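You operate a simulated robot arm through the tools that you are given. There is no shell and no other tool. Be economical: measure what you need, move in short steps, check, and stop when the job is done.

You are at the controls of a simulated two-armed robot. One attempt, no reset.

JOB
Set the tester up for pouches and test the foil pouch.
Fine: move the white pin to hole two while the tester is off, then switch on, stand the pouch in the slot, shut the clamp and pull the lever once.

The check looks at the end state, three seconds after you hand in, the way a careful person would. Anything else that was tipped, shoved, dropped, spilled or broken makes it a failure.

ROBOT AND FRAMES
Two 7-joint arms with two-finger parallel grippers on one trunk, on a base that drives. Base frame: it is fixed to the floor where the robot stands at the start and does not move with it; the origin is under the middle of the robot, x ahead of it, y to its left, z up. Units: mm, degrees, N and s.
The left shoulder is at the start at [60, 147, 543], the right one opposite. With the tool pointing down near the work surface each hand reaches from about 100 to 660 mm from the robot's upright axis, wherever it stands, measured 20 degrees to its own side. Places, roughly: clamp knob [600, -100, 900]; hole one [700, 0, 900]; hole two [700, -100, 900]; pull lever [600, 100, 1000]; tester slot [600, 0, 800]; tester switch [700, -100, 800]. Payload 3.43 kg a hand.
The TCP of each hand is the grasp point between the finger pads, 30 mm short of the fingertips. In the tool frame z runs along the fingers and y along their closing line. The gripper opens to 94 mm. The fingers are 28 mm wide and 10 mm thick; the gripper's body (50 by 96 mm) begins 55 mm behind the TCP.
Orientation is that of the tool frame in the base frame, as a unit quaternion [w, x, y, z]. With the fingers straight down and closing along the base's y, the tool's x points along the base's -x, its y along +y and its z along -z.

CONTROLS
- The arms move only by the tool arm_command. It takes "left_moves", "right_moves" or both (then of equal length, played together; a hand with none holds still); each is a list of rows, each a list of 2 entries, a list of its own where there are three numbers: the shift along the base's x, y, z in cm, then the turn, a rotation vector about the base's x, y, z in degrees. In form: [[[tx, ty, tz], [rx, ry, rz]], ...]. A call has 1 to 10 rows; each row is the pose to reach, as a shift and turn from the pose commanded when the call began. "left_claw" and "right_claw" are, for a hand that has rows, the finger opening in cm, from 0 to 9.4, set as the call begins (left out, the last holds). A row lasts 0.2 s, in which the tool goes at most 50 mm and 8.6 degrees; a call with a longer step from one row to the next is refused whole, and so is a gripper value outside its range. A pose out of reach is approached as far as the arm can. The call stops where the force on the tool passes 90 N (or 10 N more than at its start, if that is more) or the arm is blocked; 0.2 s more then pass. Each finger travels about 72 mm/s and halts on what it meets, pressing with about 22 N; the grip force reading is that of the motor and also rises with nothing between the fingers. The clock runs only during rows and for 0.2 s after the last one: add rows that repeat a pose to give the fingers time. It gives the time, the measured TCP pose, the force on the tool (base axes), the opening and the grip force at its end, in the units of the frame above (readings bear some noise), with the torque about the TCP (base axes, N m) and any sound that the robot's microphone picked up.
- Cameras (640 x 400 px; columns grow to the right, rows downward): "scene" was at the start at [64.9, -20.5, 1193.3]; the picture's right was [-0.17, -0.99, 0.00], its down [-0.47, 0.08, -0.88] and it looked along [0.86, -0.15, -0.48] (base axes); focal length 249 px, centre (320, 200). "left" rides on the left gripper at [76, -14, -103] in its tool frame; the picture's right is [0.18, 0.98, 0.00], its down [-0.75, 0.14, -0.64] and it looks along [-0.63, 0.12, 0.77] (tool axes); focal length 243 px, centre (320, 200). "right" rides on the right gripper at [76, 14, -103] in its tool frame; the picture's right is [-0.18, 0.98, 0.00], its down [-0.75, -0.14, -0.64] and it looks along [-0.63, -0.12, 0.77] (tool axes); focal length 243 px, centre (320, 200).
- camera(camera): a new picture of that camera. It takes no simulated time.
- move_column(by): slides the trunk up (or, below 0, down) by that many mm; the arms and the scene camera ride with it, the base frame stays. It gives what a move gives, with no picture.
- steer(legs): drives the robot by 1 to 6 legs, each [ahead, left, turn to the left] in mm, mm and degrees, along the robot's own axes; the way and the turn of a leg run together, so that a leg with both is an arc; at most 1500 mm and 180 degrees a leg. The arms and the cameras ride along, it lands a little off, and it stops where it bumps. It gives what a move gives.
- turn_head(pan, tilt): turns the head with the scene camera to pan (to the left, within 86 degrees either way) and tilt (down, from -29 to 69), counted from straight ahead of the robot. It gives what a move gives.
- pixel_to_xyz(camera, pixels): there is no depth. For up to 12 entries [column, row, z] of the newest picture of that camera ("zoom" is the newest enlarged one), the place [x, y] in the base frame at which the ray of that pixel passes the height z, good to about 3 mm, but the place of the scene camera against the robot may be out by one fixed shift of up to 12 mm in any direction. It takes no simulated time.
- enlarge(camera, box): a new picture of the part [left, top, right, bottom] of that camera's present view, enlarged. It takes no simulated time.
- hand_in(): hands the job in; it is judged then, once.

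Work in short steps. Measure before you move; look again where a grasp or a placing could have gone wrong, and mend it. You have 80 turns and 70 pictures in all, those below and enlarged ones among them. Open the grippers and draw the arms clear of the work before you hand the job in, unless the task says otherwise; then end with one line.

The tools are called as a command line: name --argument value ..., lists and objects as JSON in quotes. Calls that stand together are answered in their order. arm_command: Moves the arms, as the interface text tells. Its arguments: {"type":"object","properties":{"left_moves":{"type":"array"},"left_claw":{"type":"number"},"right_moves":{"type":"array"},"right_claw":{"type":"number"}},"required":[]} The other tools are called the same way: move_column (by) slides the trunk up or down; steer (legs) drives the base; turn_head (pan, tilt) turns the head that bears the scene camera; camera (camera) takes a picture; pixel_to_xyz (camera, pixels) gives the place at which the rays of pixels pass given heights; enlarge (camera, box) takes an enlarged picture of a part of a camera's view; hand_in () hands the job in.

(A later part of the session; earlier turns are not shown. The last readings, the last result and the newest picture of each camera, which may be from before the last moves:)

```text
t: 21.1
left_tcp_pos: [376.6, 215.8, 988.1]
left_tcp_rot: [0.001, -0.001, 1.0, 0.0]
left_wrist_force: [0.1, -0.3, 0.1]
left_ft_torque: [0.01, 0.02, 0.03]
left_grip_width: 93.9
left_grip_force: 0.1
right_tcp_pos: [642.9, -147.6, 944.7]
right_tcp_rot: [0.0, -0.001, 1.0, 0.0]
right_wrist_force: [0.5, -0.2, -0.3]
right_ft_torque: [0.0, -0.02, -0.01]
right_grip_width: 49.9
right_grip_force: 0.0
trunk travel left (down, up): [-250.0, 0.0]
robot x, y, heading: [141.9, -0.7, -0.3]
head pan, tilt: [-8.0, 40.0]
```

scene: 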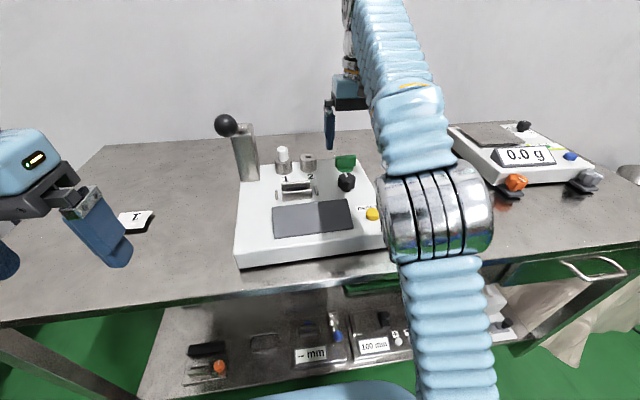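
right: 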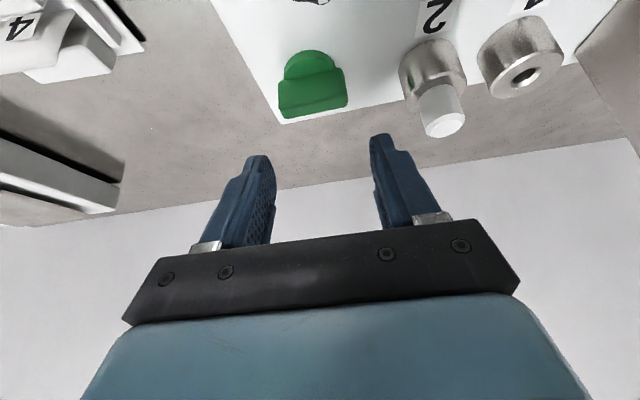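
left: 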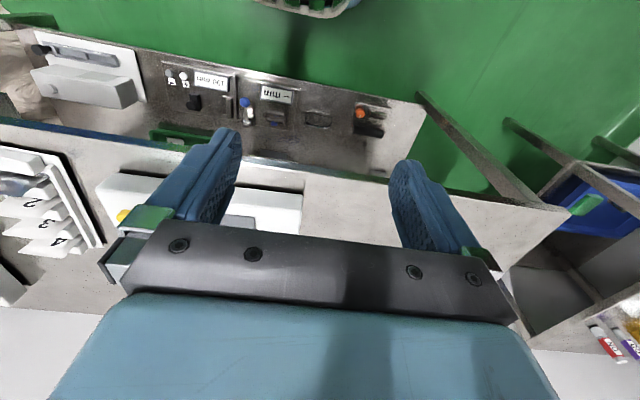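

Switch centre ≈ (705,-148), bar top ≈ 861. I test yaw +90° in free air.

arm_command --right_moves '[[[0, 0, 0], [0, 0, 8.5]], [[0, 0, 0], [0, 0, 17]], [[0, 0, 0], [0, 0, 25.5]], [[0, 0, 0], [0, 0, 34]], [[0, 0, 0], [0, 0, 42.5]], [[0, 0, 0], [0, 0, 51]], [[0, 0, 0], [0, 0, 59.5]], [[0, 0, 0], [0, 0, 68]], [[0, 0, 0], [0, 0, 76.5]], [[0, 0, 0], [0, 0, 85]]]'

```text
t: 23.3
left_tcp_pos: [377.3, 216.3, 987.9]
left_tcp_rot: [0.001, 0.001, 1.0, -0.001]
left_wrist_force: [0.3, -0.9, -0.6]
left_ft_torque: [-0.03, 0.03, 0.02]
left_grip_width: 94.0
left_grip_force: 0.0
right_tcp_pos: [644.2, -147.2, 944.5]
right_tcp_rot: [0.001, -0.676, 0.737, 0.001]
right_wrist_force: [0.3, 0.5, 0.6]
right_ft_torque: [0.02, 0.04, -0.01]
right_grip_width: 49.7
right_grip_force: 0.0
trunk travel left (down, up): [-250.0, 0.0]
robot x, y, heading: [146.3, 4.3, -0.2]
head pan, tilt: [-8.0, 40.0]
```

Yaw works. I move above the switch at (705,-148,905), finishing the yaw at 90°.

arm_command --right_moves '[[[1.5, 0, -1], [0, 0, 5]], [[3, 0, -2], [0, 0, 5]], [[4.5, 0, -3], [0, 0, 5]], [[6.1, 0, -3.9], [0, 0, 5]]]'

camera --camera "right"

```text
t: 24.3
left_tcp_pos: [377.4, 215.3, 987.1]
left_tcp_rot: [0.001, 0.0, 1.0, -0.001]
left_wrist_force: [0.6, 0.7, 0.0]
left_ft_torque: [-0.02, -0.01, 0.02]
left_grip_width: 94.2
left_grip_force: 0.0
right_tcp_pos: [680.2, -144.1, 903.8]
right_tcp_rot: [-0.001, 0.707, -0.707, -0.001]
right_wrist_force: [0.3, 0.1, 1.1]
right_ft_torque: [-0.02, 0.02, 0.0]
right_grip_width: 50.1
right_grip_force: 0.0
right hand out of reach, approached as far as the arm can: row 2, 3, 4
trunk travel left (down, up): [-250.0, 0.0]
robot x, y, heading: [143.4, -2.3, -0.2]
head pan, tilt: [-8.0, 40.0]
```

```text
33 pictures are left
```

right: 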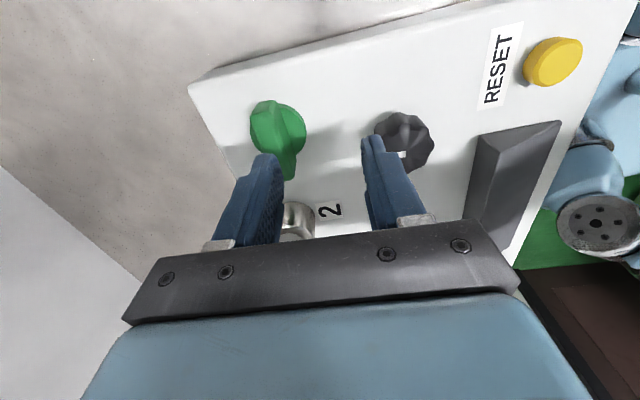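

Reach ends 25 mm short here. I look down at the gap between the body and the shelf to see if I can drive a little nearer.

turn_head --pan 0 --tilt 69

camera --camera "scene"

```text
t: 25.2
left_tcp_pos: [378.7, 215.5, 987.2]
left_tcp_rot: [0.001, 0.001, 1.0, 0.0]
left_wrist_force: [0.5, -0.3, -0.3]
left_ft_torque: [0.02, -0.02, 0.01]
left_grip_width: 94.0
left_grip_force: 0.1
right_tcp_pos: [678.0, -143.9, 904.1]
right_tcp_rot: [0.0, 0.707, -0.707, 0.0]
right_wrist_force: [0.2, 0.2, 0.0]
right_ft_torque: [0.04, 0.01, 0.04]
right_grip_width: 50.1
right_grip_force: 0.1
trunk travel left (down, up): [-250.0, 0.0]
robot x, y, heading: [139.0, -7.9, 0.1]
head pan, tilt: [0.0, 68.8]
```

```text
32 pictures are left
```

scene: 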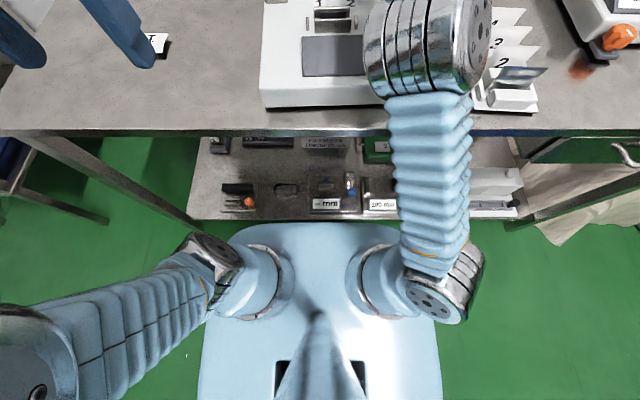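

Room is uncertain, so I avoid driving: lower heights reach farther. I open to 70 mm and come down along an arc so the far finger passes over the bar, to (688,894) first.

arm_command --right_moves '[[[-1.7, -0.2, -1.1], [0, 0, 0]], [[-1.7, -0.2, -1.1], [0, 0, 0]]]' --right_claw 7

camera --camera "right"

```text
t: 25.9
left_tcp_pos: [376.3, 215.6, 987.1]
left_tcp_rot: [0.002, 0.0, 1.0, 0.0]
left_wrist_force: [0.3, -0.3, -0.5]
left_ft_torque: [-0.01, 0.01, -0.01]
left_grip_width: 93.9
left_grip_force: 0.0
right_tcp_pos: [663.0, -146.2, 893.3]
right_tcp_rot: [-0.001, 0.708, -0.706, 0.0]
right_wrist_force: [-1.2, 3.2, 10.0]
right_ft_torque: [0.06, 0.36, -0.09]
right_grip_width: 70.0
right_grip_force: 0.0
trunk travel left (down, up): [-250.0, 0.0]
robot x, y, heading: [141.6, 1.5, 0.1]
head pan, tilt: [0.0, 68.8]
```

```text
31 pictures are left
```

right: 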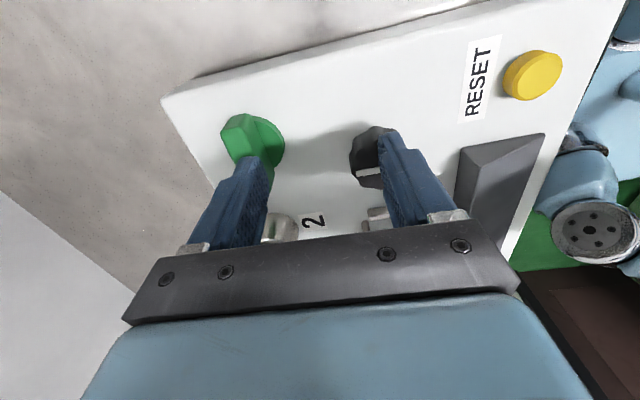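

The shift is counted from the reached pose, so I touched the knob/bar lightly (10 N). I lift straight up 20 mm at once, then move forward.

arm_command --right_moves '[[[0, 0, 1], [0, 0, 0]], [[0.5, 0, 1.5], [0, 0, 0]], [[1.5, 0, 1.2], [0, 0, 0]], [[2.5, 0, 0.8], [0, 0, 0]]]'

camera --camera "right"

```text
t: 26.9
left_tcp_pos: [377.8, 216.8, 988.2]
left_tcp_rot: [0.001, 0.0, 1.0, -0.001]
left_wrist_force: [-0.6, 0.3, 0.4]
left_ft_torque: [-0.01, 0.03, 0.04]
left_grip_width: 93.9
left_grip_force: 0.0
right_tcp_pos: [679.6, -145.5, 899.3]
right_tcp_rot: [0.001, -0.707, 0.707, 0.001]
right_wrist_force: [-0.5, -0.3, -0.4]
right_ft_torque: [0.03, 0.02, 0.0]
right_grip_width: 70.0
right_grip_force: 0.1
right hand out of reach, approached as far as the arm can: row 4
trunk travel left (down, up): [-250.0, 0.0]
robot x, y, heading: [139.0, 1.2, 0.0]
head pan, tilt: [0.0, 68.8]
```

```text
30 pictures are left
```

right: 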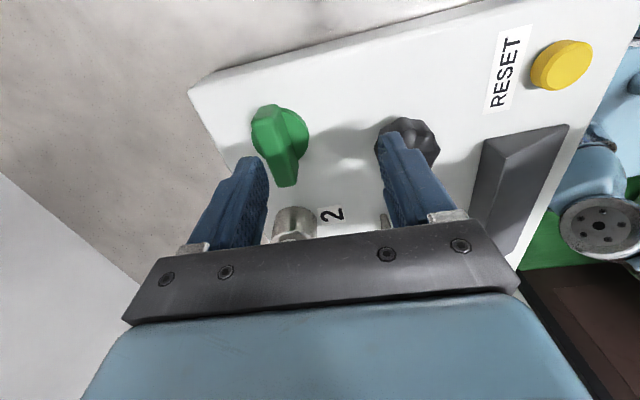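

The far finger is now beyond the bar. I come down and forward in small steps.

arm_command --right_moves '[[[0.5, -0.2, -0.3], [0, 0, 0]], [[1.0, -0.2, -0.8], [0, 0, 0]], [[1.5, -0.2, -1.5], [0, 0, 0]], [[2.2, -0.2, -2.3], [0, 0, 0]]]'

camera --camera "right"

```text
t: 27.7
left_tcp_pos: [374.7, 217.8, 988.9]
left_tcp_rot: [0.003, 0.001, 1.0, -0.001]
left_wrist_force: [0.0, -0.5, -0.4]
left_ft_torque: [0.0, -0.01, -0.01]
left_grip_width: 93.9
left_grip_force: 0.1
right_tcp_pos: [681.6, -145.0, 893.9]
right_tcp_rot: [-0.008, 0.707, -0.707, 0.007]
right_wrist_force: [-1.2, -0.8, 54.6]
right_ft_torque: [0.4, 2.37, -0.02]
right_grip_width: 70.4
right_grip_force: 0.0
right hand out of reach, approached as far as the arm can: row 1, 2, 3, 4
trunk travel left (down, up): [-250.0, 0.0]
robot x, y, heading: [140.1, 1.1, 0.3]
head pan, tilt: [0.0, 68.8]
stopped in row 4 (right hand): the force on the tool passed its limit at 100 N (the readings are from after the stop); the commanded pose is now the measured one
```

```text
29 pictures are left
```

right: 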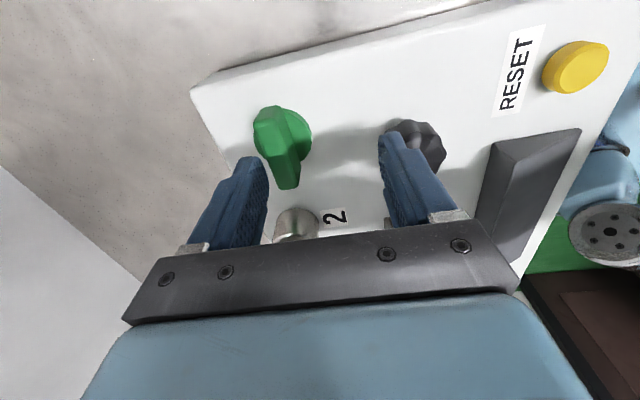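

The near finger bears on the knob. I lift 30 mm straight up, and use the left-hand camera to look at the gap at the robot's foot.

arm_command --right_moves '[[[0, 0, 0.8], [0, 0, 0]], [[-0.5, 0, 2], [0, 0, 0]], [[-2, 0, 4], [0, 0, 0]]]'

camera --camera "left"

camera --camera "right"

```text
t: 28.5
left_tcp_pos: [378.0, 216.2, 987.6]
left_tcp_rot: [0.001, -0.001, 1.0, -0.001]
left_wrist_force: [0.6, 0.2, -0.1]
left_ft_torque: [0.0, -0.02, 0.03]
left_grip_width: 93.9
left_grip_force: 0.0
right_tcp_pos: [665.4, -145.5, 929.4]
right_tcp_rot: [0.003, -0.706, 0.708, -0.003]
right_wrist_force: [0.8, -0.5, -1.1]
right_ft_torque: [0.0, 0.02, -0.01]
right_grip_width: 70.2
right_grip_force: 0.0
right hand out of reach, approached as far as the arm can: row 2
trunk travel left (down, up): [-250.0, 0.0]
robot x, y, heading: [143.1, -0.2, -0.3]
head pan, tilt: [0.0, 68.8]
```

```text
28 pictures are left
```

left: 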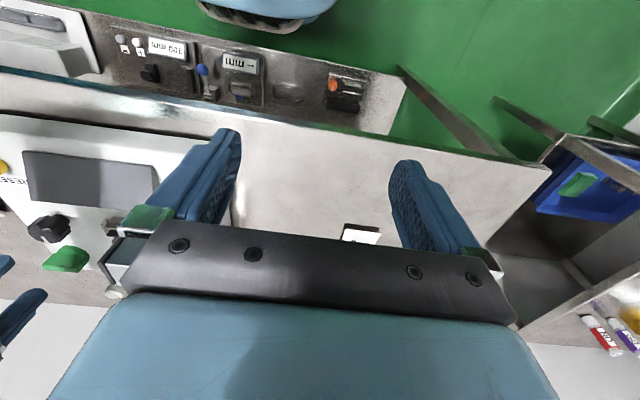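

```text
27 pictures are left
```

right: 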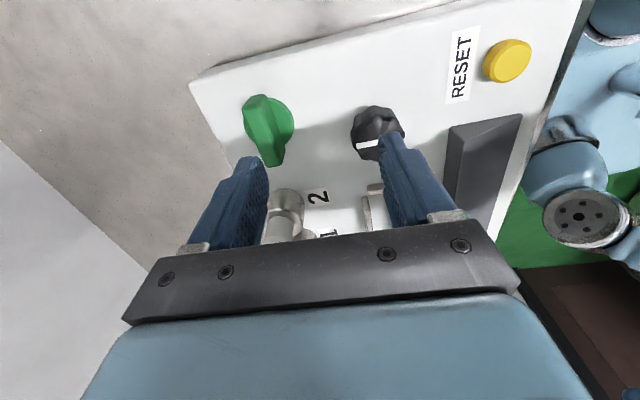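

The left picture shows the body's foremost part at (270,32) and the shelf edge at about row 48. I measure both.

pixel_to_xyz --camera "left" --pixels '[[270, 32, 50], [270, 32, 300], [270, 32, 450], [270, 49, 200], [270, 49, 300], [403, 76, 200], [403, 76, 300], [250, 118, 760]]'

```text
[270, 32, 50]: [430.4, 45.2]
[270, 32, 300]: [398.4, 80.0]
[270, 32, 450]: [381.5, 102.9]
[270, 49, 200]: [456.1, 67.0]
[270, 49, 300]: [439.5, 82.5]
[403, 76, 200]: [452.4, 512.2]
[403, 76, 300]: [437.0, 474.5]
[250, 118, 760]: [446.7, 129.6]
```

At worst the gap is ~20 mm, likely 50+. I drive 18 mm ahead.

steer --legs '[[18, 0, 0]]'

```text
t: 29.3
left_tcp_pos: [395.5, 215.5, 987.9]
left_tcp_rot: [0.001, 0.0, 1.0, 0.0]
left_wrist_force: [0.1, 0.0, -0.6]
left_ft_torque: [0.0, 0.01, 0.01]
left_grip_width: 93.6
left_grip_force: 0.0
right_tcp_pos: [684.0, -145.6, 930.9]
right_tcp_rot: [0.004, -0.706, 0.708, -0.004]
right_wrist_force: [0.4, -0.7, -0.3]
right_ft_torque: [0.02, -0.01, 0.05]
right_grip_width: 70.2
right_grip_force: 0.0
trunk travel left (down, up): [-250.0, 0.0]
robot x, y, heading: [158.3, -0.0, -0.4]
head pan, tilt: [0.0, 68.8]
```

Fine, no bump. I set a 44 mm opening and go to (705,-148,897).

arm_command --right_moves '[[[0.5, -0.25, -0.7], [0, 0, 0]], [[1.0, -0.25, -1.5], [0, 0, 0]], [[1.6, -0.25, -2.4], [0, 0, 0]], [[2.2, -0.25, -3.3], [0, 0, 0]]]' --right_claw 4.4

camera --camera "right"

```text
t: 30.3
left_tcp_pos: [396.3, 216.2, 986.9]
left_tcp_rot: [0.001, -0.001, 1.0, 0.0]
left_wrist_force: [-0.8, 0.0, -0.5]
left_ft_torque: [-0.01, 0.01, 0.03]
left_grip_width: 94.1
left_grip_force: 0.0
right_tcp_pos: [701.4, -134.0, 905.6]
right_tcp_rot: [0.004, -0.707, 0.708, -0.005]
right_wrist_force: [-0.5, 0.3, -0.5]
right_ft_torque: [0.03, -0.03, 0.02]
right_grip_width: 43.9
right_grip_force: 0.0
right hand out of reach, approached as far as the arm can: row 3, 4
trunk travel left (down, up): [-250.0, 0.0]
robot x, y, heading: [159.5, -0.4, -0.1]
head pan, tilt: [0.0, 68.8]
```

```text
26 pictures are left
```

right: 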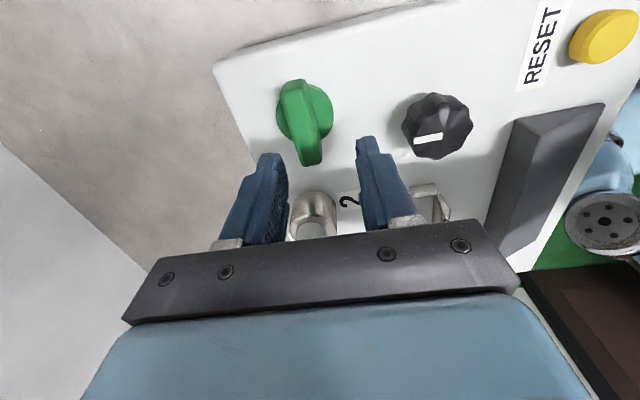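

The fingers straddle the bar. I shift 14 mm to -y and descend with +4 mm x to z≈878.

arm_command --right_moves '[[[0, -0.7, -0.5], [0, 0, 0]], [[0.2, -1.4, -1.0], [0, 0, 0]], [[0.4, -1.4, -1.9], [0, 0, 0]], [[0.5, -1.4, -2.8], [0, 0, 0]]]'

camera --camera "right"

```text
t: 31.3
left_tcp_pos: [396.4, 216.1, 987.1]
left_tcp_rot: [0.0, 0.0, 1.0, -0.001]
left_wrist_force: [-0.6, 0.4, -0.2]
left_ft_torque: [0.03, 0.01, 0.01]
left_grip_width: 94.2
left_grip_force: 0.0
right_tcp_pos: [705.7, -150.1, 876.4]
right_tcp_rot: [-0.004, 0.707, -0.707, 0.005]
right_wrist_force: [0.0, -0.5, 1.1]
right_ft_torque: [0.0, -0.02, 0.01]
right_grip_width: 44.3
right_grip_force: 0.0
trunk travel left (down, up): [-250.0, 0.0]
robot x, y, heading: [161.1, 0.7, -0.0]
head pan, tilt: [0.0, 68.8]
```

```text
25 pictures are left
```

right: 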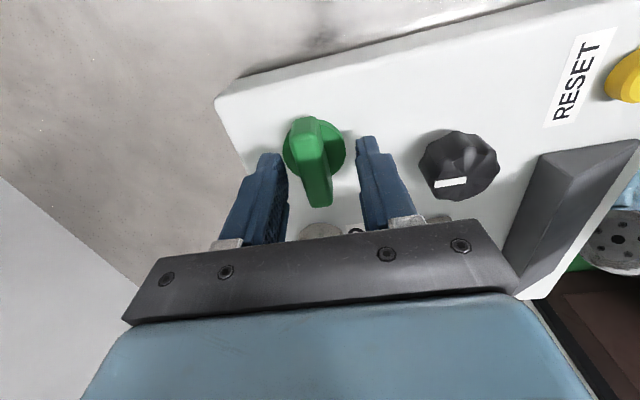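

The bar is centred. I close on it.

arm_command --right_moves '[[[0, 0, 0], [0, 0, 0]], [[0, 0, 0], [0, 0, 0]], [[0, 0, 0], [0, 0, 0]]]' --right_claw 0

arm_command --right_moves '[[[0, 0, 0], [0, 0, -5]], [[0, 0, 0], [0, 0, -10]]]'

```text
t: 32.1
left_tcp_pos: [398.6, 216.4, 986.9]
left_tcp_rot: [0.0, 0.0, 1.0, 0.0]
left_wrist_force: [0.0, -0.2, -0.2]
left_ft_torque: [-0.01, 0.0, 0.0]
left_grip_width: 94.0
left_grip_force: 0.1
right_tcp_pos: [709.2, -149.4, 875.7]
right_tcp_rot: [-0.006, 0.707, -0.707, 0.007]
right_wrist_force: [43.1, -1.5, 22.5]
right_ft_torque: [0.17, -0.73, 0.0]
right_grip_width: 16.6
right_grip_force: 22.0
trunk travel left (down, up): [-250.0, 0.0]
robot x, y, heading: [157.2, 3.3, -0.3]
head pan, tilt: [0.0, 68.8]
```

```text
t: 32.7
left_tcp_pos: [397.8, 216.5, 986.7]
left_tcp_rot: [-0.001, 0.0, 1.0, -0.001]
left_wrist_force: [0.5, 0.1, 0.2]
left_ft_torque: [-0.01, 0.03, -0.01]
left_grip_width: 94.0
left_grip_force: 0.1
right_tcp_pos: [708.7, -149.6, 876.4]
right_tcp_rot: [0.005, -0.642, 0.766, -0.007]
right_wrist_force: [44.4, -0.8, 21.1]
right_ft_torque: [-0.14, -0.66, 0.01]
right_grip_width: 17.7
right_grip_force: 21.6
trunk travel left (down, up): [-250.0, 0.0]
robot x, y, heading: [159.8, -2.3, -0.3]
head pan, tilt: [0.0, 68.8]
```

A side force of 43 N says the bar is ~3 mm farther in x. I relieve that and look whether the bar turned.

arm_command --right_moves '[[[0.35, 0, 0], [0, 0, 0]], [[0.35, 0, 0], [0, 0, 0]]]'

camera --camera "right"

```text
t: 33.3
left_tcp_pos: [396.1, 216.8, 987.1]
left_tcp_rot: [0.001, 0.0, 1.0, -0.001]
left_wrist_force: [1.4, 0.8, -0.2]
left_ft_torque: [-0.01, -0.01, 0.01]
left_grip_width: 94.1
left_grip_force: 0.0
right_tcp_pos: [709.5, -148.9, 875.0]
right_tcp_rot: [0.003, -0.643, 0.766, -0.003]
right_wrist_force: [19.2, 0.0, 6.2]
right_ft_torque: [-0.05, -0.12, 0.04]
right_grip_width: 15.9
right_grip_force: 22.0
trunk travel left (down, up): [-250.0, 0.0]
robot x, y, heading: [159.7, -2.0, -0.1]
head pan, tilt: [0.0, 68.8]
```

```text
24 pictures are left
```

right: 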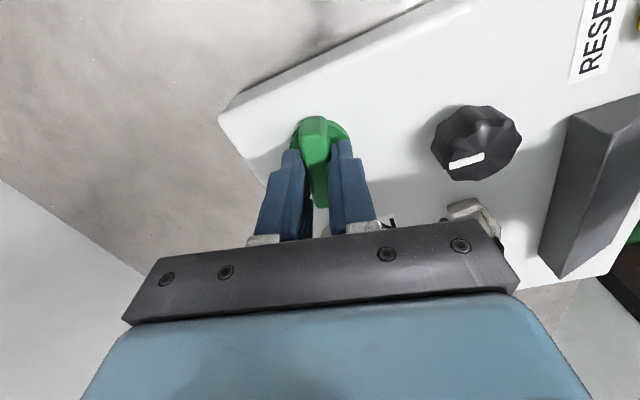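

The bar follows clockwise. I keep turning 40° more and check torque.

arm_command --right_moves '[[[0.2, 0, 0], [0, 0, -8]], [[0.2, 0, 0], [0, 0, -16]], [[0.2, 0, 0], [0, 0, -24]], [[0.2, 0, 0], [0, 0, -32]], [[0.2, 0, 0], [0, 0, -40]]]'

enlarge --camera "right" --box '[160, 0, 640, 260]'

```text
t: 34.5
left_tcp_pos: [394.3, 216.5, 986.9]
left_tcp_rot: [0.002, 0.0, 1.0, 0.0]
left_wrist_force: [-0.3, 0.0, 0.0]
left_ft_torque: [0.02, 0.01, -0.03]
left_grip_width: 94.2
left_grip_force: 0.0
right_tcp_pos: [709.9, -149.4, 877.8]
right_tcp_rot: [0.0, -0.342, 0.94, -0.005]
right_wrist_force: [-22.6, 12.0, -18.5]
right_ft_torque: [0.35, 0.82, 0.0]
right_grip_width: 16.0
right_grip_force: 22.5
trunk travel left (down, up): [-250.0, 0.0]
robot x, y, heading: [160.0, -1.7, 0.1]
head pan, tilt: [0.0, 68.8]
```

```text
1.33 times, centred on (400, 130) of right
```

zoom: 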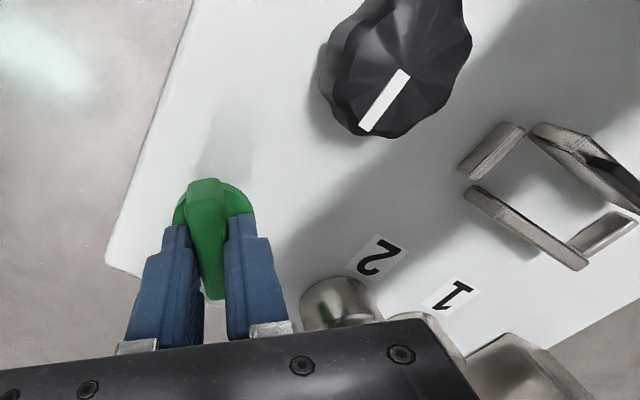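

It turns freely (50° so far). I ease x back 2 mm and continue the remaining 40°.

arm_command --right_moves '[[[-0.15, 0.05, 0], [0, 0, -8]], [[-0.2, 0.1, 0], [0, 0, -16]], [[-0.2, 0.1, 0], [0, 0, -24]], [[-0.2, 0.1, 0], [0, 0, -32]], [[-0.2, 0.1, 0], [0, 0, -40]]]'

turn_head --pan -5 --tilt 45

camera --camera "scene"

```text
t: 35.7
left_tcp_pos: [396.0, 217.7, 987.1]
left_tcp_rot: [0.001, 0.0, 1.0, -0.001]
left_wrist_force: [0.6, 0.6, 0.3]
left_ft_torque: [0.01, -0.01, 0.02]
left_grip_width: 94.1
left_grip_force: 0.0
right_tcp_pos: [708.6, -148.2, 877.5]
right_tcp_rot: [0.003, 0.001, 1.0, -0.006]
right_wrist_force: [11.5, 7.8, 8.4]
right_ft_torque: [0.64, -0.43, 0.69]
right_grip_width: 17.0
right_grip_force: 21.7
trunk travel left (down, up): [-250.0, 0.0]
robot x, y, heading: [160.1, 1.9, -0.2]
head pan, tilt: [0.0, 68.8]
```

```text
t: 36.6
left_tcp_pos: [395.4, 217.1, 986.9]
left_tcp_rot: [0.002, 0.0, 1.0, -0.001]
left_wrist_force: [0.5, -0.6, -0.3]
left_ft_torque: [0.01, -0.02, 0.0]
left_grip_width: 94.0
left_grip_force: 0.1
right_tcp_pos: [708.0, -147.6, 877.0]
right_tcp_rot: [-0.001, 0.001, 1.0, -0.006]
right_wrist_force: [14.6, 6.5, 15.1]
right_ft_torque: [0.53, -0.46, 0.63]
right_grip_width: 16.9
right_grip_force: 22.4
trunk travel left (down, up): [-250.0, 0.0]
robot x, y, heading: [161.8, 0.2, -0.1]
head pan, tilt: [-5.0, 45.0]
```

```text
22 pictures are left
```

scene: 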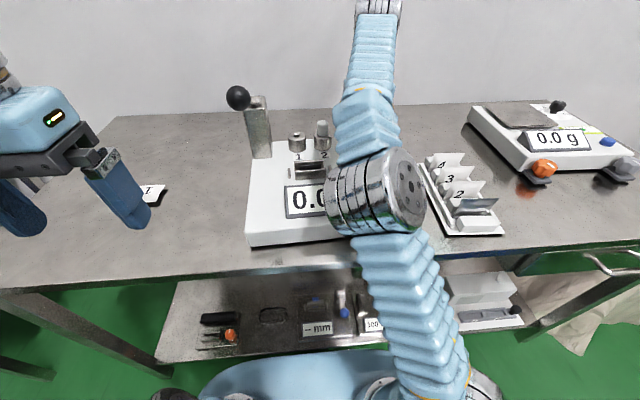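

The tester is on ("0.0") and the switch is at its stop. I release, lift, and move back toward the rack.

arm_command --right_moves '[[[0, 0, 0], [0, 0, 0]], [[0, 0, 0], [0, 0, 0]], [[-0.5, 0, 2], [0, 0, 0]], [[-2.5, 0, 4.5], [0, 0, 0]], [[-4.5, -3, 6], [0, 0, 0]], [[-6.5, -6, 7], [0, 0, 0]], [[-8.5, -9, 8], [0, 0, 0]], [[-10.5, -12, 8], [0, 0, 0]], [[-12.5, -15, 8], [0, 0, 0]], [[-13, -18, 8], [0, 0, 0]]]' --right_claw 4

camera --camera "right"

camera --camera "scene"

```text
t: 38.8
left_tcp_pos: [396.1, 216.3, 987.2]
left_tcp_rot: [0.001, 0.001, 1.0, -0.001]
left_wrist_force: [-1.0, 0.3, -0.1]
left_ft_torque: [-0.01, -0.01, 0.01]
left_grip_width: 93.8
left_grip_force: 0.0
right_tcp_pos: [577.8, -327.3, 957.6]
right_tcp_rot: [0.0, 0.0, 1.0, -0.005]
right_wrist_force: [-0.6, 0.3, -0.2]
right_ft_torque: [-0.02, 0.01, 0.0]
right_grip_width: 40.1
right_grip_force: 0.1
right hand out of reach, approached as far as the arm can: row 3
trunk travel left (down, up): [-250.0, 0.0]
robot x, y, heading: [159.3, 0.8, -0.1]
head pan, tilt: [-5.0, 45.0]
```

```text
21 pictures are left
```

right: 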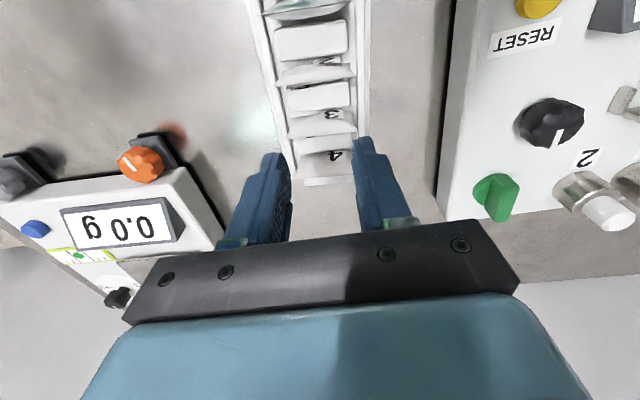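

```text
20 pictures are left
```

scene: 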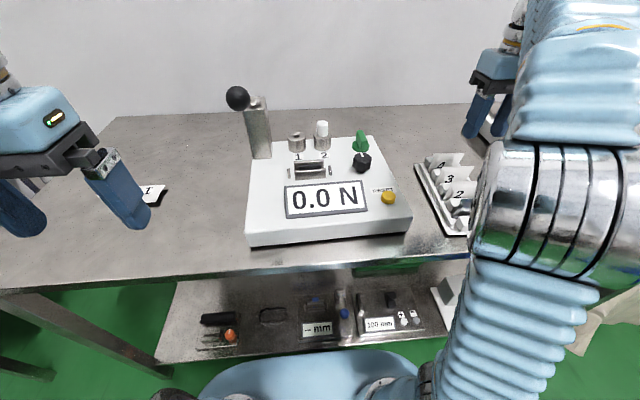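

Display reads 0.0 N. The foil pouch is at (310,5) in the right picture; I measure it and move back for a fuller view.

pixel_to_xyz --camera "right" --pixels '[[312, 8, 800], [268, 20, 800], [352, 8, 800], [312, 75, 790], [335, 68, 760]]'

arm_command --right_moves '[[[-4, -0.6, 0], [0, 0, 0]], [[-8, -1.2, 0], [0, 0, 0]], [[-11, -1.8, 0], [0, 0, 0]]]'

camera --camera "right"

enlarge --camera "right" --box '[220, 60, 420, 200]'

```text
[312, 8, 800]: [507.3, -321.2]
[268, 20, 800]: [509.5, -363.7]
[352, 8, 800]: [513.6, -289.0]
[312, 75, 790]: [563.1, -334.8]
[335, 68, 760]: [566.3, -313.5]
```

```text
t: 39.6
left_tcp_pos: [395.7, 216.6, 987.7]
left_tcp_rot: [0.0, 0.0, 1.0, 0.0]
left_wrist_force: [0.3, -0.8, -0.7]
left_ft_torque: [0.0, -0.03, -0.02]
left_grip_width: 94.0
left_grip_force: 0.2
right_tcp_pos: [470.0, -346.0, 956.3]
right_tcp_rot: [-0.002, -0.001, 1.0, -0.006]
right_wrist_force: [0.4, -0.5, 0.4]
right_ft_torque: [-0.02, -0.01, 0.02]
right_grip_width: 40.2
right_grip_force: 0.0
trunk travel left (down, up): [-250.0, 0.0]
robot x, y, heading: [159.2, -1.5, -0.2]
head pan, tilt: [-5.0, 45.0]
```

```text
19 pictures are left
```

right: 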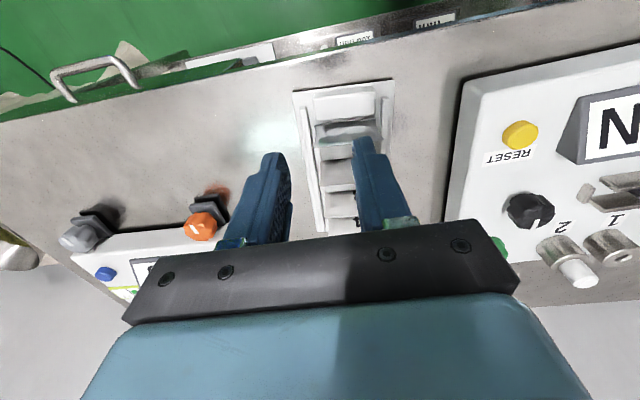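

```text
2.86 times, centred on (320, 130) of right
```

zoom: 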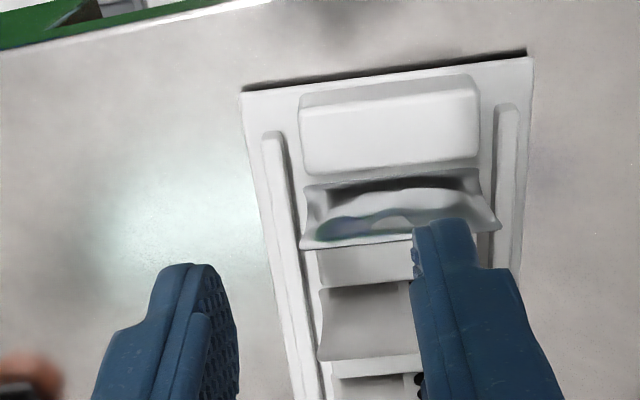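

Triangulated: the foil pouch's top edge runs from (508,-357) to (512,-292) at z≈834. I turn the hand to yaw +90° (closing along x) while moving above it.

arm_command --right_moves '[[[0.4, 0.2, 0], [0, 0, 8.5]], [[0.8, 0.4, 0], [0, 0, 17]], [[1.2, 0.6, 0], [0, 0, 25.5]], [[1.6, 0.8, 0], [0, 0, 34]], [[2.0, 1.0, 0], [0, 0, 42.5]], [[2.4, 1.2, 0], [0, 0, 51]], [[2.8, 1.4, 0], [0, 0, 59.5]], [[3.2, 1.6, 0], [0, 0, 68]], [[3.6, 1.8, 0], [0, 0, 76.5]], [[4.0, 2.1, 0], [0, 0, 85]]]'

arm_command --right_moves '[[[0, 0, -2], [0, 0, 5.7]], [[0, 0, -4.5], [0, 0, 5.7]], [[0, 0, -6.5], [0, 0, 5.7]]]' --right_claw 3.4

camera --camera "right"

```text
t: 41.8
left_tcp_pos: [395.4, 216.4, 988.2]
left_tcp_rot: [0.001, 0.0, 1.0, -0.001]
left_wrist_force: [0.9, 0.4, 0.1]
left_ft_torque: [0.0, 0.03, -0.01]
left_grip_width: 93.9
left_grip_force: 0.1
right_tcp_pos: [508.1, -325.7, 957.9]
right_tcp_rot: [0.004, -0.677, 0.736, -0.003]
right_wrist_force: [-0.3, 0.4, 0.5]
right_ft_torque: [-0.03, 0.02, 0.02]
right_grip_width: 39.9
right_grip_force: 0.1
trunk travel left (down, up): [-250.0, 0.0]
robot x, y, heading: [158.0, -1.0, -0.1]
head pan, tilt: [-5.0, 45.0]
```

```text
t: 42.6
left_tcp_pos: [395.0, 216.5, 987.3]
left_tcp_rot: [0.0, 0.0, 1.0, 0.0]
left_wrist_force: [-0.2, -0.3, 0.4]
left_ft_torque: [0.01, 0.0, 0.03]
left_grip_width: 94.2
left_grip_force: 0.1
right_tcp_pos: [510.2, -325.9, 893.0]
right_tcp_rot: [-0.005, 0.711, -0.703, 0.004]
right_wrist_force: [0.2, -0.6, -0.6]
right_ft_torque: [0.0, -0.01, 0.01]
right_grip_width: 34.1
right_grip_force: 0.1
trunk travel left (down, up): [-250.0, 0.0]
robot x, y, heading: [161.4, -1.2, -0.0]
head pan, tilt: [-5.0, 45.0]
```

```text
17 pictures are left
```

right: 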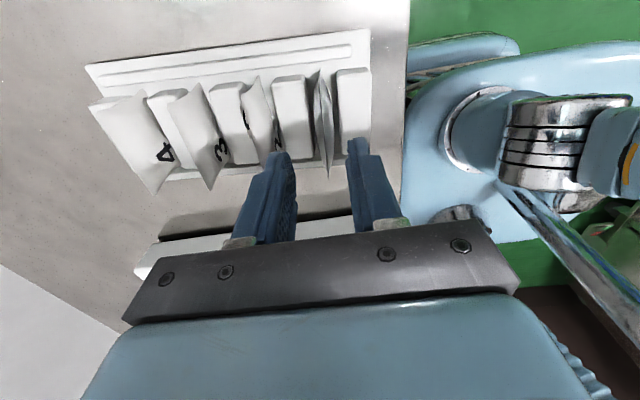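

The foil pouch is between the fingers. I check x of the foil's edge and of pouch 2's nearest corner.

pixel_to_xyz --camera "right" --pixels '[[329, 177, 832], [318, 72, 832], [280, 150, 832], [258, 78, 832], [290, 152, 790], [355, 135, 790]]'

```text
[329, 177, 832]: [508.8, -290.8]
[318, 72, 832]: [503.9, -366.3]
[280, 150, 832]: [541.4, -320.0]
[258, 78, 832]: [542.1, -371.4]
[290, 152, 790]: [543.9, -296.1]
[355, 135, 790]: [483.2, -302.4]
```

Foil centre ≈ (507,-328); pouch 2 starts at x≈541. I narrow to 26 mm and descend to tips z≈812.

arm_command --right_moves '[[[-0.2, -0.2, 0], [0, 0, 0]], [[-0.2, -0.2, -1.5], [0, 0, 0]], [[-0.2, -0.2, -3], [0, 0, 0]], [[-0.2, -0.2, -4.2], [0, 0, 0]], [[-0.2, -0.2, -5.1], [0, 0, 0]]]' --right_claw 2.6

arm_command --right_moves '[[[0, 0, 0], [0, 0, 0]], [[0, 0, 0], [0, 0, 0]], [[0, 0, 0], [0, 0, 0]]]' --right_claw 0

camera --camera "right"

```text
t: 43.8
left_tcp_pos: [395.1, 215.1, 987.6]
left_tcp_rot: [0.001, -0.001, 1.0, -0.001]
left_wrist_force: [-0.2, -0.1, -0.3]
left_ft_torque: [-0.03, 0.0, -0.05]
left_grip_width: 94.0
left_grip_force: 0.1
right_tcp_pos: [507.0, -327.4, 840.2]
right_tcp_rot: [-0.004, 0.711, -0.703, 0.005]
right_wrist_force: [-0.1, -0.1, -1.1]
right_ft_torque: [-0.01, -0.03, -0.01]
right_grip_width: 26.1
right_grip_force: 0.0
trunk travel left (down, up): [-250.0, 0.0]
robot x, y, heading: [159.6, 3.5, -0.3]
head pan, tilt: [-5.0, 45.0]
```

```text
t: 44.6
left_tcp_pos: [395.3, 216.0, 987.1]
left_tcp_rot: [0.001, 0.001, 1.0, -0.001]
left_wrist_force: [-0.8, -0.1, 1.2]
left_ft_torque: [-0.03, 0.0, -0.04]
left_grip_width: 94.2
left_grip_force: 0.1
right_tcp_pos: [507.6, -328.1, 840.5]
right_tcp_rot: [-0.004, 0.711, -0.704, 0.004]
right_wrist_force: [0.4, 0.7, 1.0]
right_ft_torque: [-0.01, 0.02, 0.04]
right_grip_width: 17.5
right_grip_force: 22.0
trunk travel left (down, up): [-250.0, 0.0]
robot x, y, heading: [160.3, -2.2, -0.3]
head pan, tilt: [-5.0, 45.0]
```

```text
16 pictures are left
```

right: 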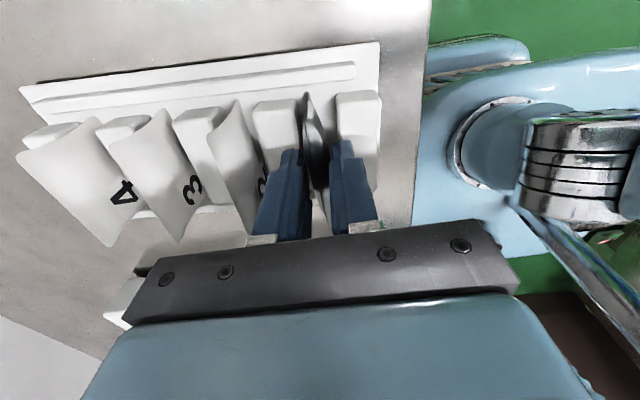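

Holding the pouch (17.5 mm, 22 N). I lift it straight up 115 mm.

arm_command --right_moves '[[[0, 0, 2], [0, 0, 0]], [[0, 0, 4.5], [0, 0, 0]], [[0, 0, 7], [0, 0, 0]], [[0, 0, 9.5], [0, 0, 0]], [[0, 0, 11.5], [0, 0, 0]]]'

camera --camera "right"

```text
t: 45.8
left_tcp_pos: [395.0, 216.8, 987.9]
left_tcp_rot: [0.001, 0.0, 1.0, -0.001]
left_wrist_force: [0.0, 0.3, -1.1]
left_ft_torque: [-0.02, 0.0, 0.01]
left_grip_width: 94.1
left_grip_force: 0.0
right_tcp_pos: [506.2, -325.8, 956.6]
right_tcp_rot: [-0.005, 0.71, -0.704, 0.004]
right_wrist_force: [0.1, 0.9, -0.3]
right_ft_torque: [0.01, 0.0, 0.01]
right_grip_width: 17.4
right_grip_force: 22.2
trunk travel left (down, up): [-250.0, 0.0]
robot x, y, heading: [157.2, -3.5, -0.2]
head pan, tilt: [-5.0, 45.0]
```

```text
15 pictures are left
```

right: 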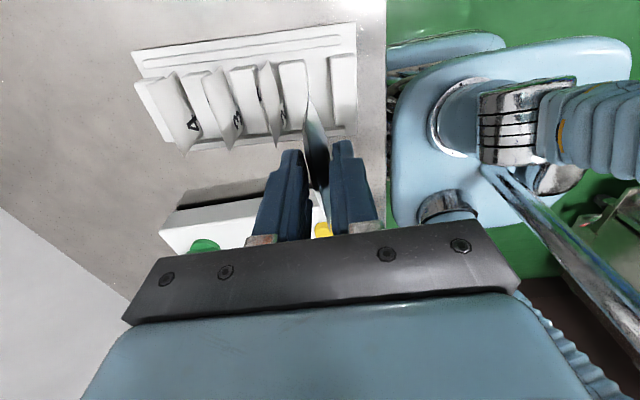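

Clean lift. I carry the pouch over to above the slot at about (617,-25).

arm_command --right_moves '[[[1.4, 3.8, 0], [0, 0, 0]], [[2.8, 7.6, 0], [0, 0, 0]], [[4.2, 11.4, 0], [0, 0, 0]], [[5.6, 15.2, 0], [0, 0, 0]], [[7, 19, 0], [0, 0, 0]], [[8.4, 22.8, 0], [0, 0, 0]], [[9.8, 26.6, 0], [0, 0, 0]], [[11, 30.2, 0], [0, 0, 0]], [[11, 30.2, 0], [0, 0, 0]]]'

camera --camera "right"

enlarge --camera "scene" --box '[220, 60, 440, 220]'

```text
t: 47.8
left_tcp_pos: [397.0, 215.8, 987.5]
left_tcp_rot: [0.001, 0.0, 1.0, -0.001]
left_wrist_force: [-0.2, 0.3, -1.0]
left_ft_torque: [-0.02, -0.03, -0.01]
left_grip_width: 94.0
left_grip_force: 0.0
right_tcp_pos: [615.2, -26.4, 955.2]
right_tcp_rot: [-0.004, 0.711, -0.703, 0.003]
right_wrist_force: [0.2, -0.2, -0.1]
right_ft_torque: [-0.02, 0.03, 0.0]
right_grip_width: 17.3
right_grip_force: 22.3
trunk travel left (down, up): [-250.0, 0.0]
robot x, y, heading: [160.6, -1.8, -0.1]
head pan, tilt: [-5.0, 45.0]
```

```text
14 pictures are left
```

right: 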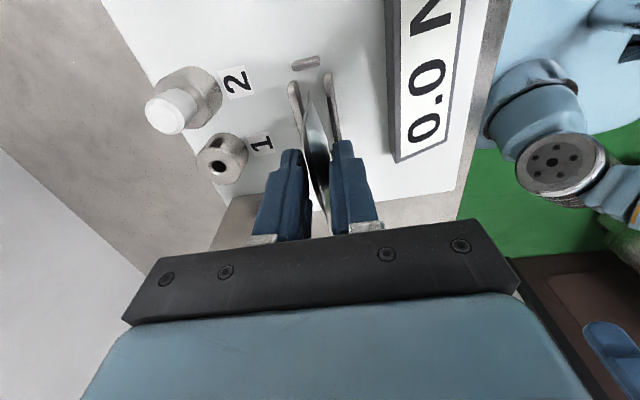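

```text
2.50 times, centred on (330, 140) of scene
```

zoom: 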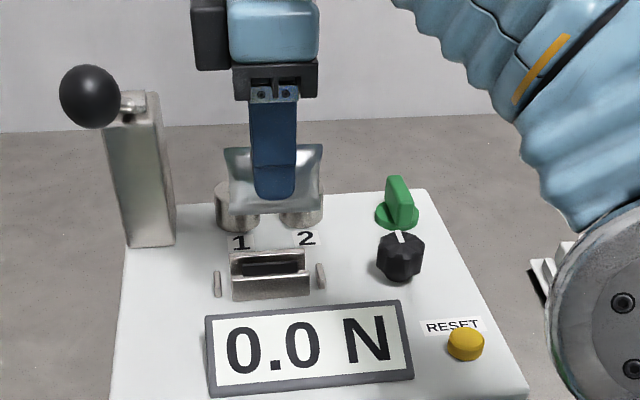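

The pouch hangs just above the slot. I enlarge the hand view to align it with the jaws.

enlarge --camera "right" --box '[250, 40, 390, 220]'

pixel_to_xyz --camera "right" --pixels '[[293, 85, 845], [331, 76, 845], [305, 62, 838], [310, 92, 885], [324, 222, 955], [310, 92, 880]]'

```text
2.22 times, centred on (320, 130) of right
```

zoom: 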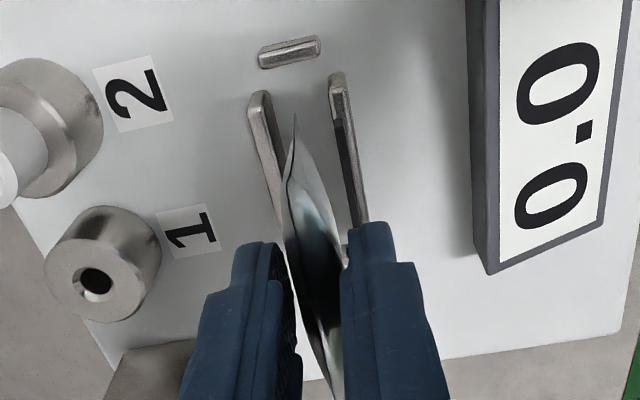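

```text
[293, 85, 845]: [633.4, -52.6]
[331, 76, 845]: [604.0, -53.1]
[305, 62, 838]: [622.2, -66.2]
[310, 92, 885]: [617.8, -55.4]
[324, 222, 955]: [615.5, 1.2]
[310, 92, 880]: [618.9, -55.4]
```

Slot mid ≈ (619,-22). I shift +2 mm x, +5 mm y and lower 35 mm, to just inside the jaws.

arm_command --right_moves '[[[0.2, 0.5, 0], [0, 0, 0]], [[0.2, 0.5, -1], [0, 0, 0]], [[0.2, 0.5, -2], [0, 0, 0]], [[0.2, 0.5, -3], [0, 0, 0]], [[0.2, 0.5, -3.5], [0, 0, 0]]]'

enlarge --camera "right" --box '[250, 40, 390, 220]'

enlarge --camera "scene" --box '[270, 90, 390, 200]'

```text
t: 49.0
left_tcp_pos: [395.7, 216.9, 987.3]
left_tcp_rot: [0.0, 0.0, 1.0, -0.001]
left_wrist_force: [0.5, -0.6, 0.1]
left_ft_torque: [-0.02, 0.01, -0.02]
left_grip_width: 94.0
left_grip_force: 0.1
right_tcp_pos: [618.1, -22.5, 922.2]
right_tcp_rot: [-0.004, 0.711, -0.703, 0.004]
right_wrist_force: [0.0, -0.1, -0.3]
right_ft_torque: [-0.04, -0.01, -0.01]
right_grip_width: 17.6
right_grip_force: 21.7
trunk travel left (down, up): [-250.0, 0.0]
robot x, y, heading: [160.8, -1.1, -0.3]
head pan, tilt: [-5.0, 45.0]
```

```text
2.22 times, centred on (320, 130) of right
```

zoom: 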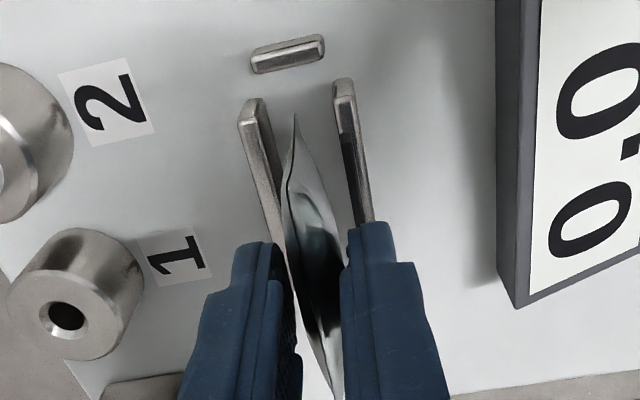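

```text
3.64 times, centred on (330, 145) of scene
```

zoom: 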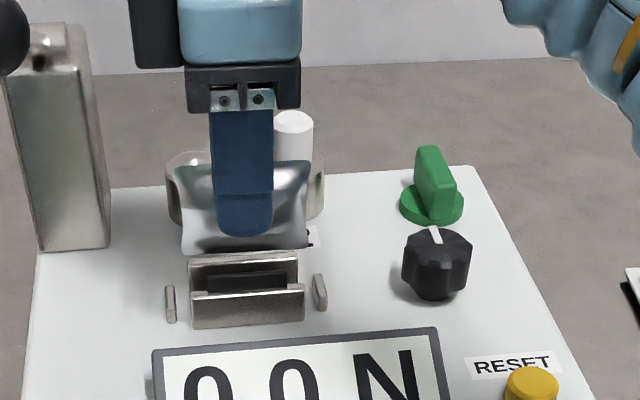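

Aligned both ways. I lower in 4 mm steps watching for floor contact.

arm_command --right_moves '[[[0, 0, -0.4], [0, 0, 0]], [[0, 0, -0.8], [0, 0, 0]], [[0, 0, -1.2], [0, 0, 0]], [[0, 0, -1.5], [0, 0, 0]]]'

enlarge --camera "scene" --box '[270, 90, 390, 200]'

```text
t: 50.0
left_tcp_pos: [396.0, 216.8, 987.7]
left_tcp_rot: [0.001, 0.0, 1.0, -0.002]
left_wrist_force: [0.1, 0.2, 0.4]
left_ft_torque: [-0.03, -0.02, -0.02]
left_grip_width: 94.1
left_grip_force: 0.0
right_tcp_pos: [617.4, -19.5, 905.7]
right_tcp_rot: [-0.004, 0.711, -0.703, 0.003]
right_wrist_force: [-0.4, 0.1, 0.3]
right_ft_torque: [0.0, 0.02, -0.03]
right_grip_width: 17.5
right_grip_force: 22.0
trunk travel left (down, up): [-250.0, 0.0]
robot x, y, heading: [156.4, -1.7, -0.3]
head pan, tilt: [-5.0, 45.0]
```

```text
3.64 times, centred on (330, 145) of scene
```

zoom: 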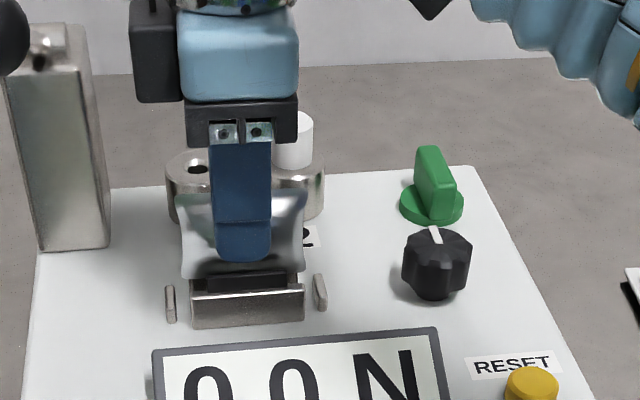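

No contact yet. I lower another 12 mm in small steps.

arm_command --right_moves '[[[0, -0.1, -0.3], [0, 0, 0]], [[0, -0.1, -0.6], [0, 0, 0]], [[0, -0.1, -0.9], [0, 0, 0]], [[0, -0.1, -1.2], [0, 0, 0]]]'

enlarge --camera "scene" --box '[270, 90, 390, 200]'

```text
t: 51.0
left_tcp_pos: [395.7, 215.7, 987.8]
left_tcp_rot: [0.001, 0.0, 1.0, -0.001]
left_wrist_force: [-0.5, -0.4, -0.3]
left_ft_torque: [0.01, -0.03, 0.01]
left_grip_width: 94.1
left_grip_force: 0.1
right_tcp_pos: [618.4, -22.1, 893.1]
right_tcp_rot: [-0.004, 0.711, -0.703, 0.004]
right_wrist_force: [-0.7, -0.1, -1.0]
right_ft_torque: [0.0, 0.02, -0.02]
right_grip_width: 17.6
right_grip_force: 21.8
trunk travel left (down, up): [-250.0, 0.0]
robot x, y, heading: [160.1, -1.9, -0.3]
head pan, tilt: [-5.0, 45.0]
```

```text
3.64 times, centred on (330, 145) of scene
```

zoom: 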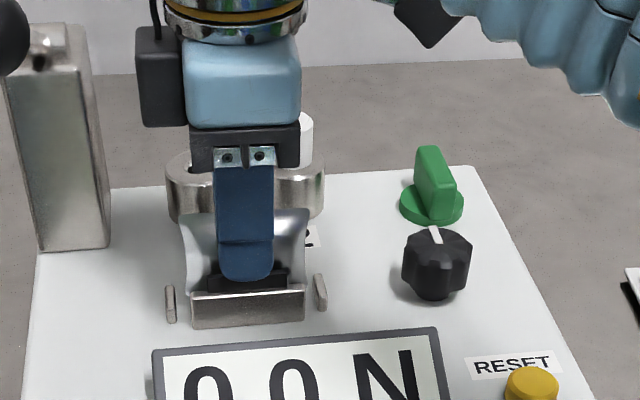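

Still no contact; I lower 7 mm more, finger tips staying above the jaws.

arm_command --right_moves '[[[0, 0, -0.2], [0, 0, 0]], [[0, 0, -0.4], [0, 0, 0]], [[0, 0, -0.6], [0, 0, 0]], [[0, 0, -0.75], [0, 0, 0]]]'

enlarge --camera "right" --box '[230, 40, 410, 220]'

```text
t: 52.0
left_tcp_pos: [395.5, 216.0, 986.5]
left_tcp_rot: [0.001, 0.0, 1.0, -0.001]
left_wrist_force: [-0.4, 0.3, -1.4]
left_ft_torque: [-0.03, 0.01, 0.0]
left_grip_width: 94.1
left_grip_force: 0.0
right_tcp_pos: [616.7, -21.7, 887.2]
right_tcp_rot: [-0.004, 0.71, -0.704, 0.003]
right_wrist_force: [-0.2, -0.4, 0.4]
right_ft_torque: [-0.02, 0.01, 0.02]
right_grip_width: 17.4
right_grip_force: 21.6
trunk travel left (down, up): [-250.0, 0.0]
robot x, y, heading: [158.7, 2.9, -0.2]
head pan, tilt: [-5.0, 45.0]
```

```text
2.22 times, centred on (320, 130) of right
```

zoom: 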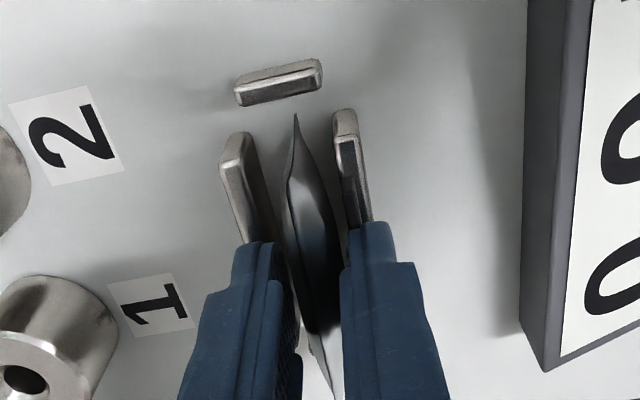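

Tips are close above the jaws. I lower 4 mm more and read the force.

arm_command --right_moves '[[[0, 0, -0.2], [0, 0, 0]], [[0, 0, -0.4], [0, 0, 0]]]'

```text
t: 52.6
left_tcp_pos: [395.9, 217.3, 988.7]
left_tcp_rot: [0.002, 0.0, 1.0, -0.002]
left_wrist_force: [-0.4, -0.5, 1.2]
left_ft_torque: [-0.01, -0.02, 0.0]
left_grip_width: 94.0
left_grip_force: 0.2
right_tcp_pos: [618.6, -21.2, 883.9]
right_tcp_rot: [-0.006, 0.711, -0.703, 0.004]
right_wrist_force: [4.7, -0.7, 16.3]
right_ft_torque: [-0.15, 0.11, 0.12]
right_grip_width: 17.3
right_grip_force: 22.2
trunk travel left (down, up): [-250.0, 0.0]
robot x, y, heading: [160.8, 0.4, -0.0]
head pan, tilt: [-5.0, 45.0]
```

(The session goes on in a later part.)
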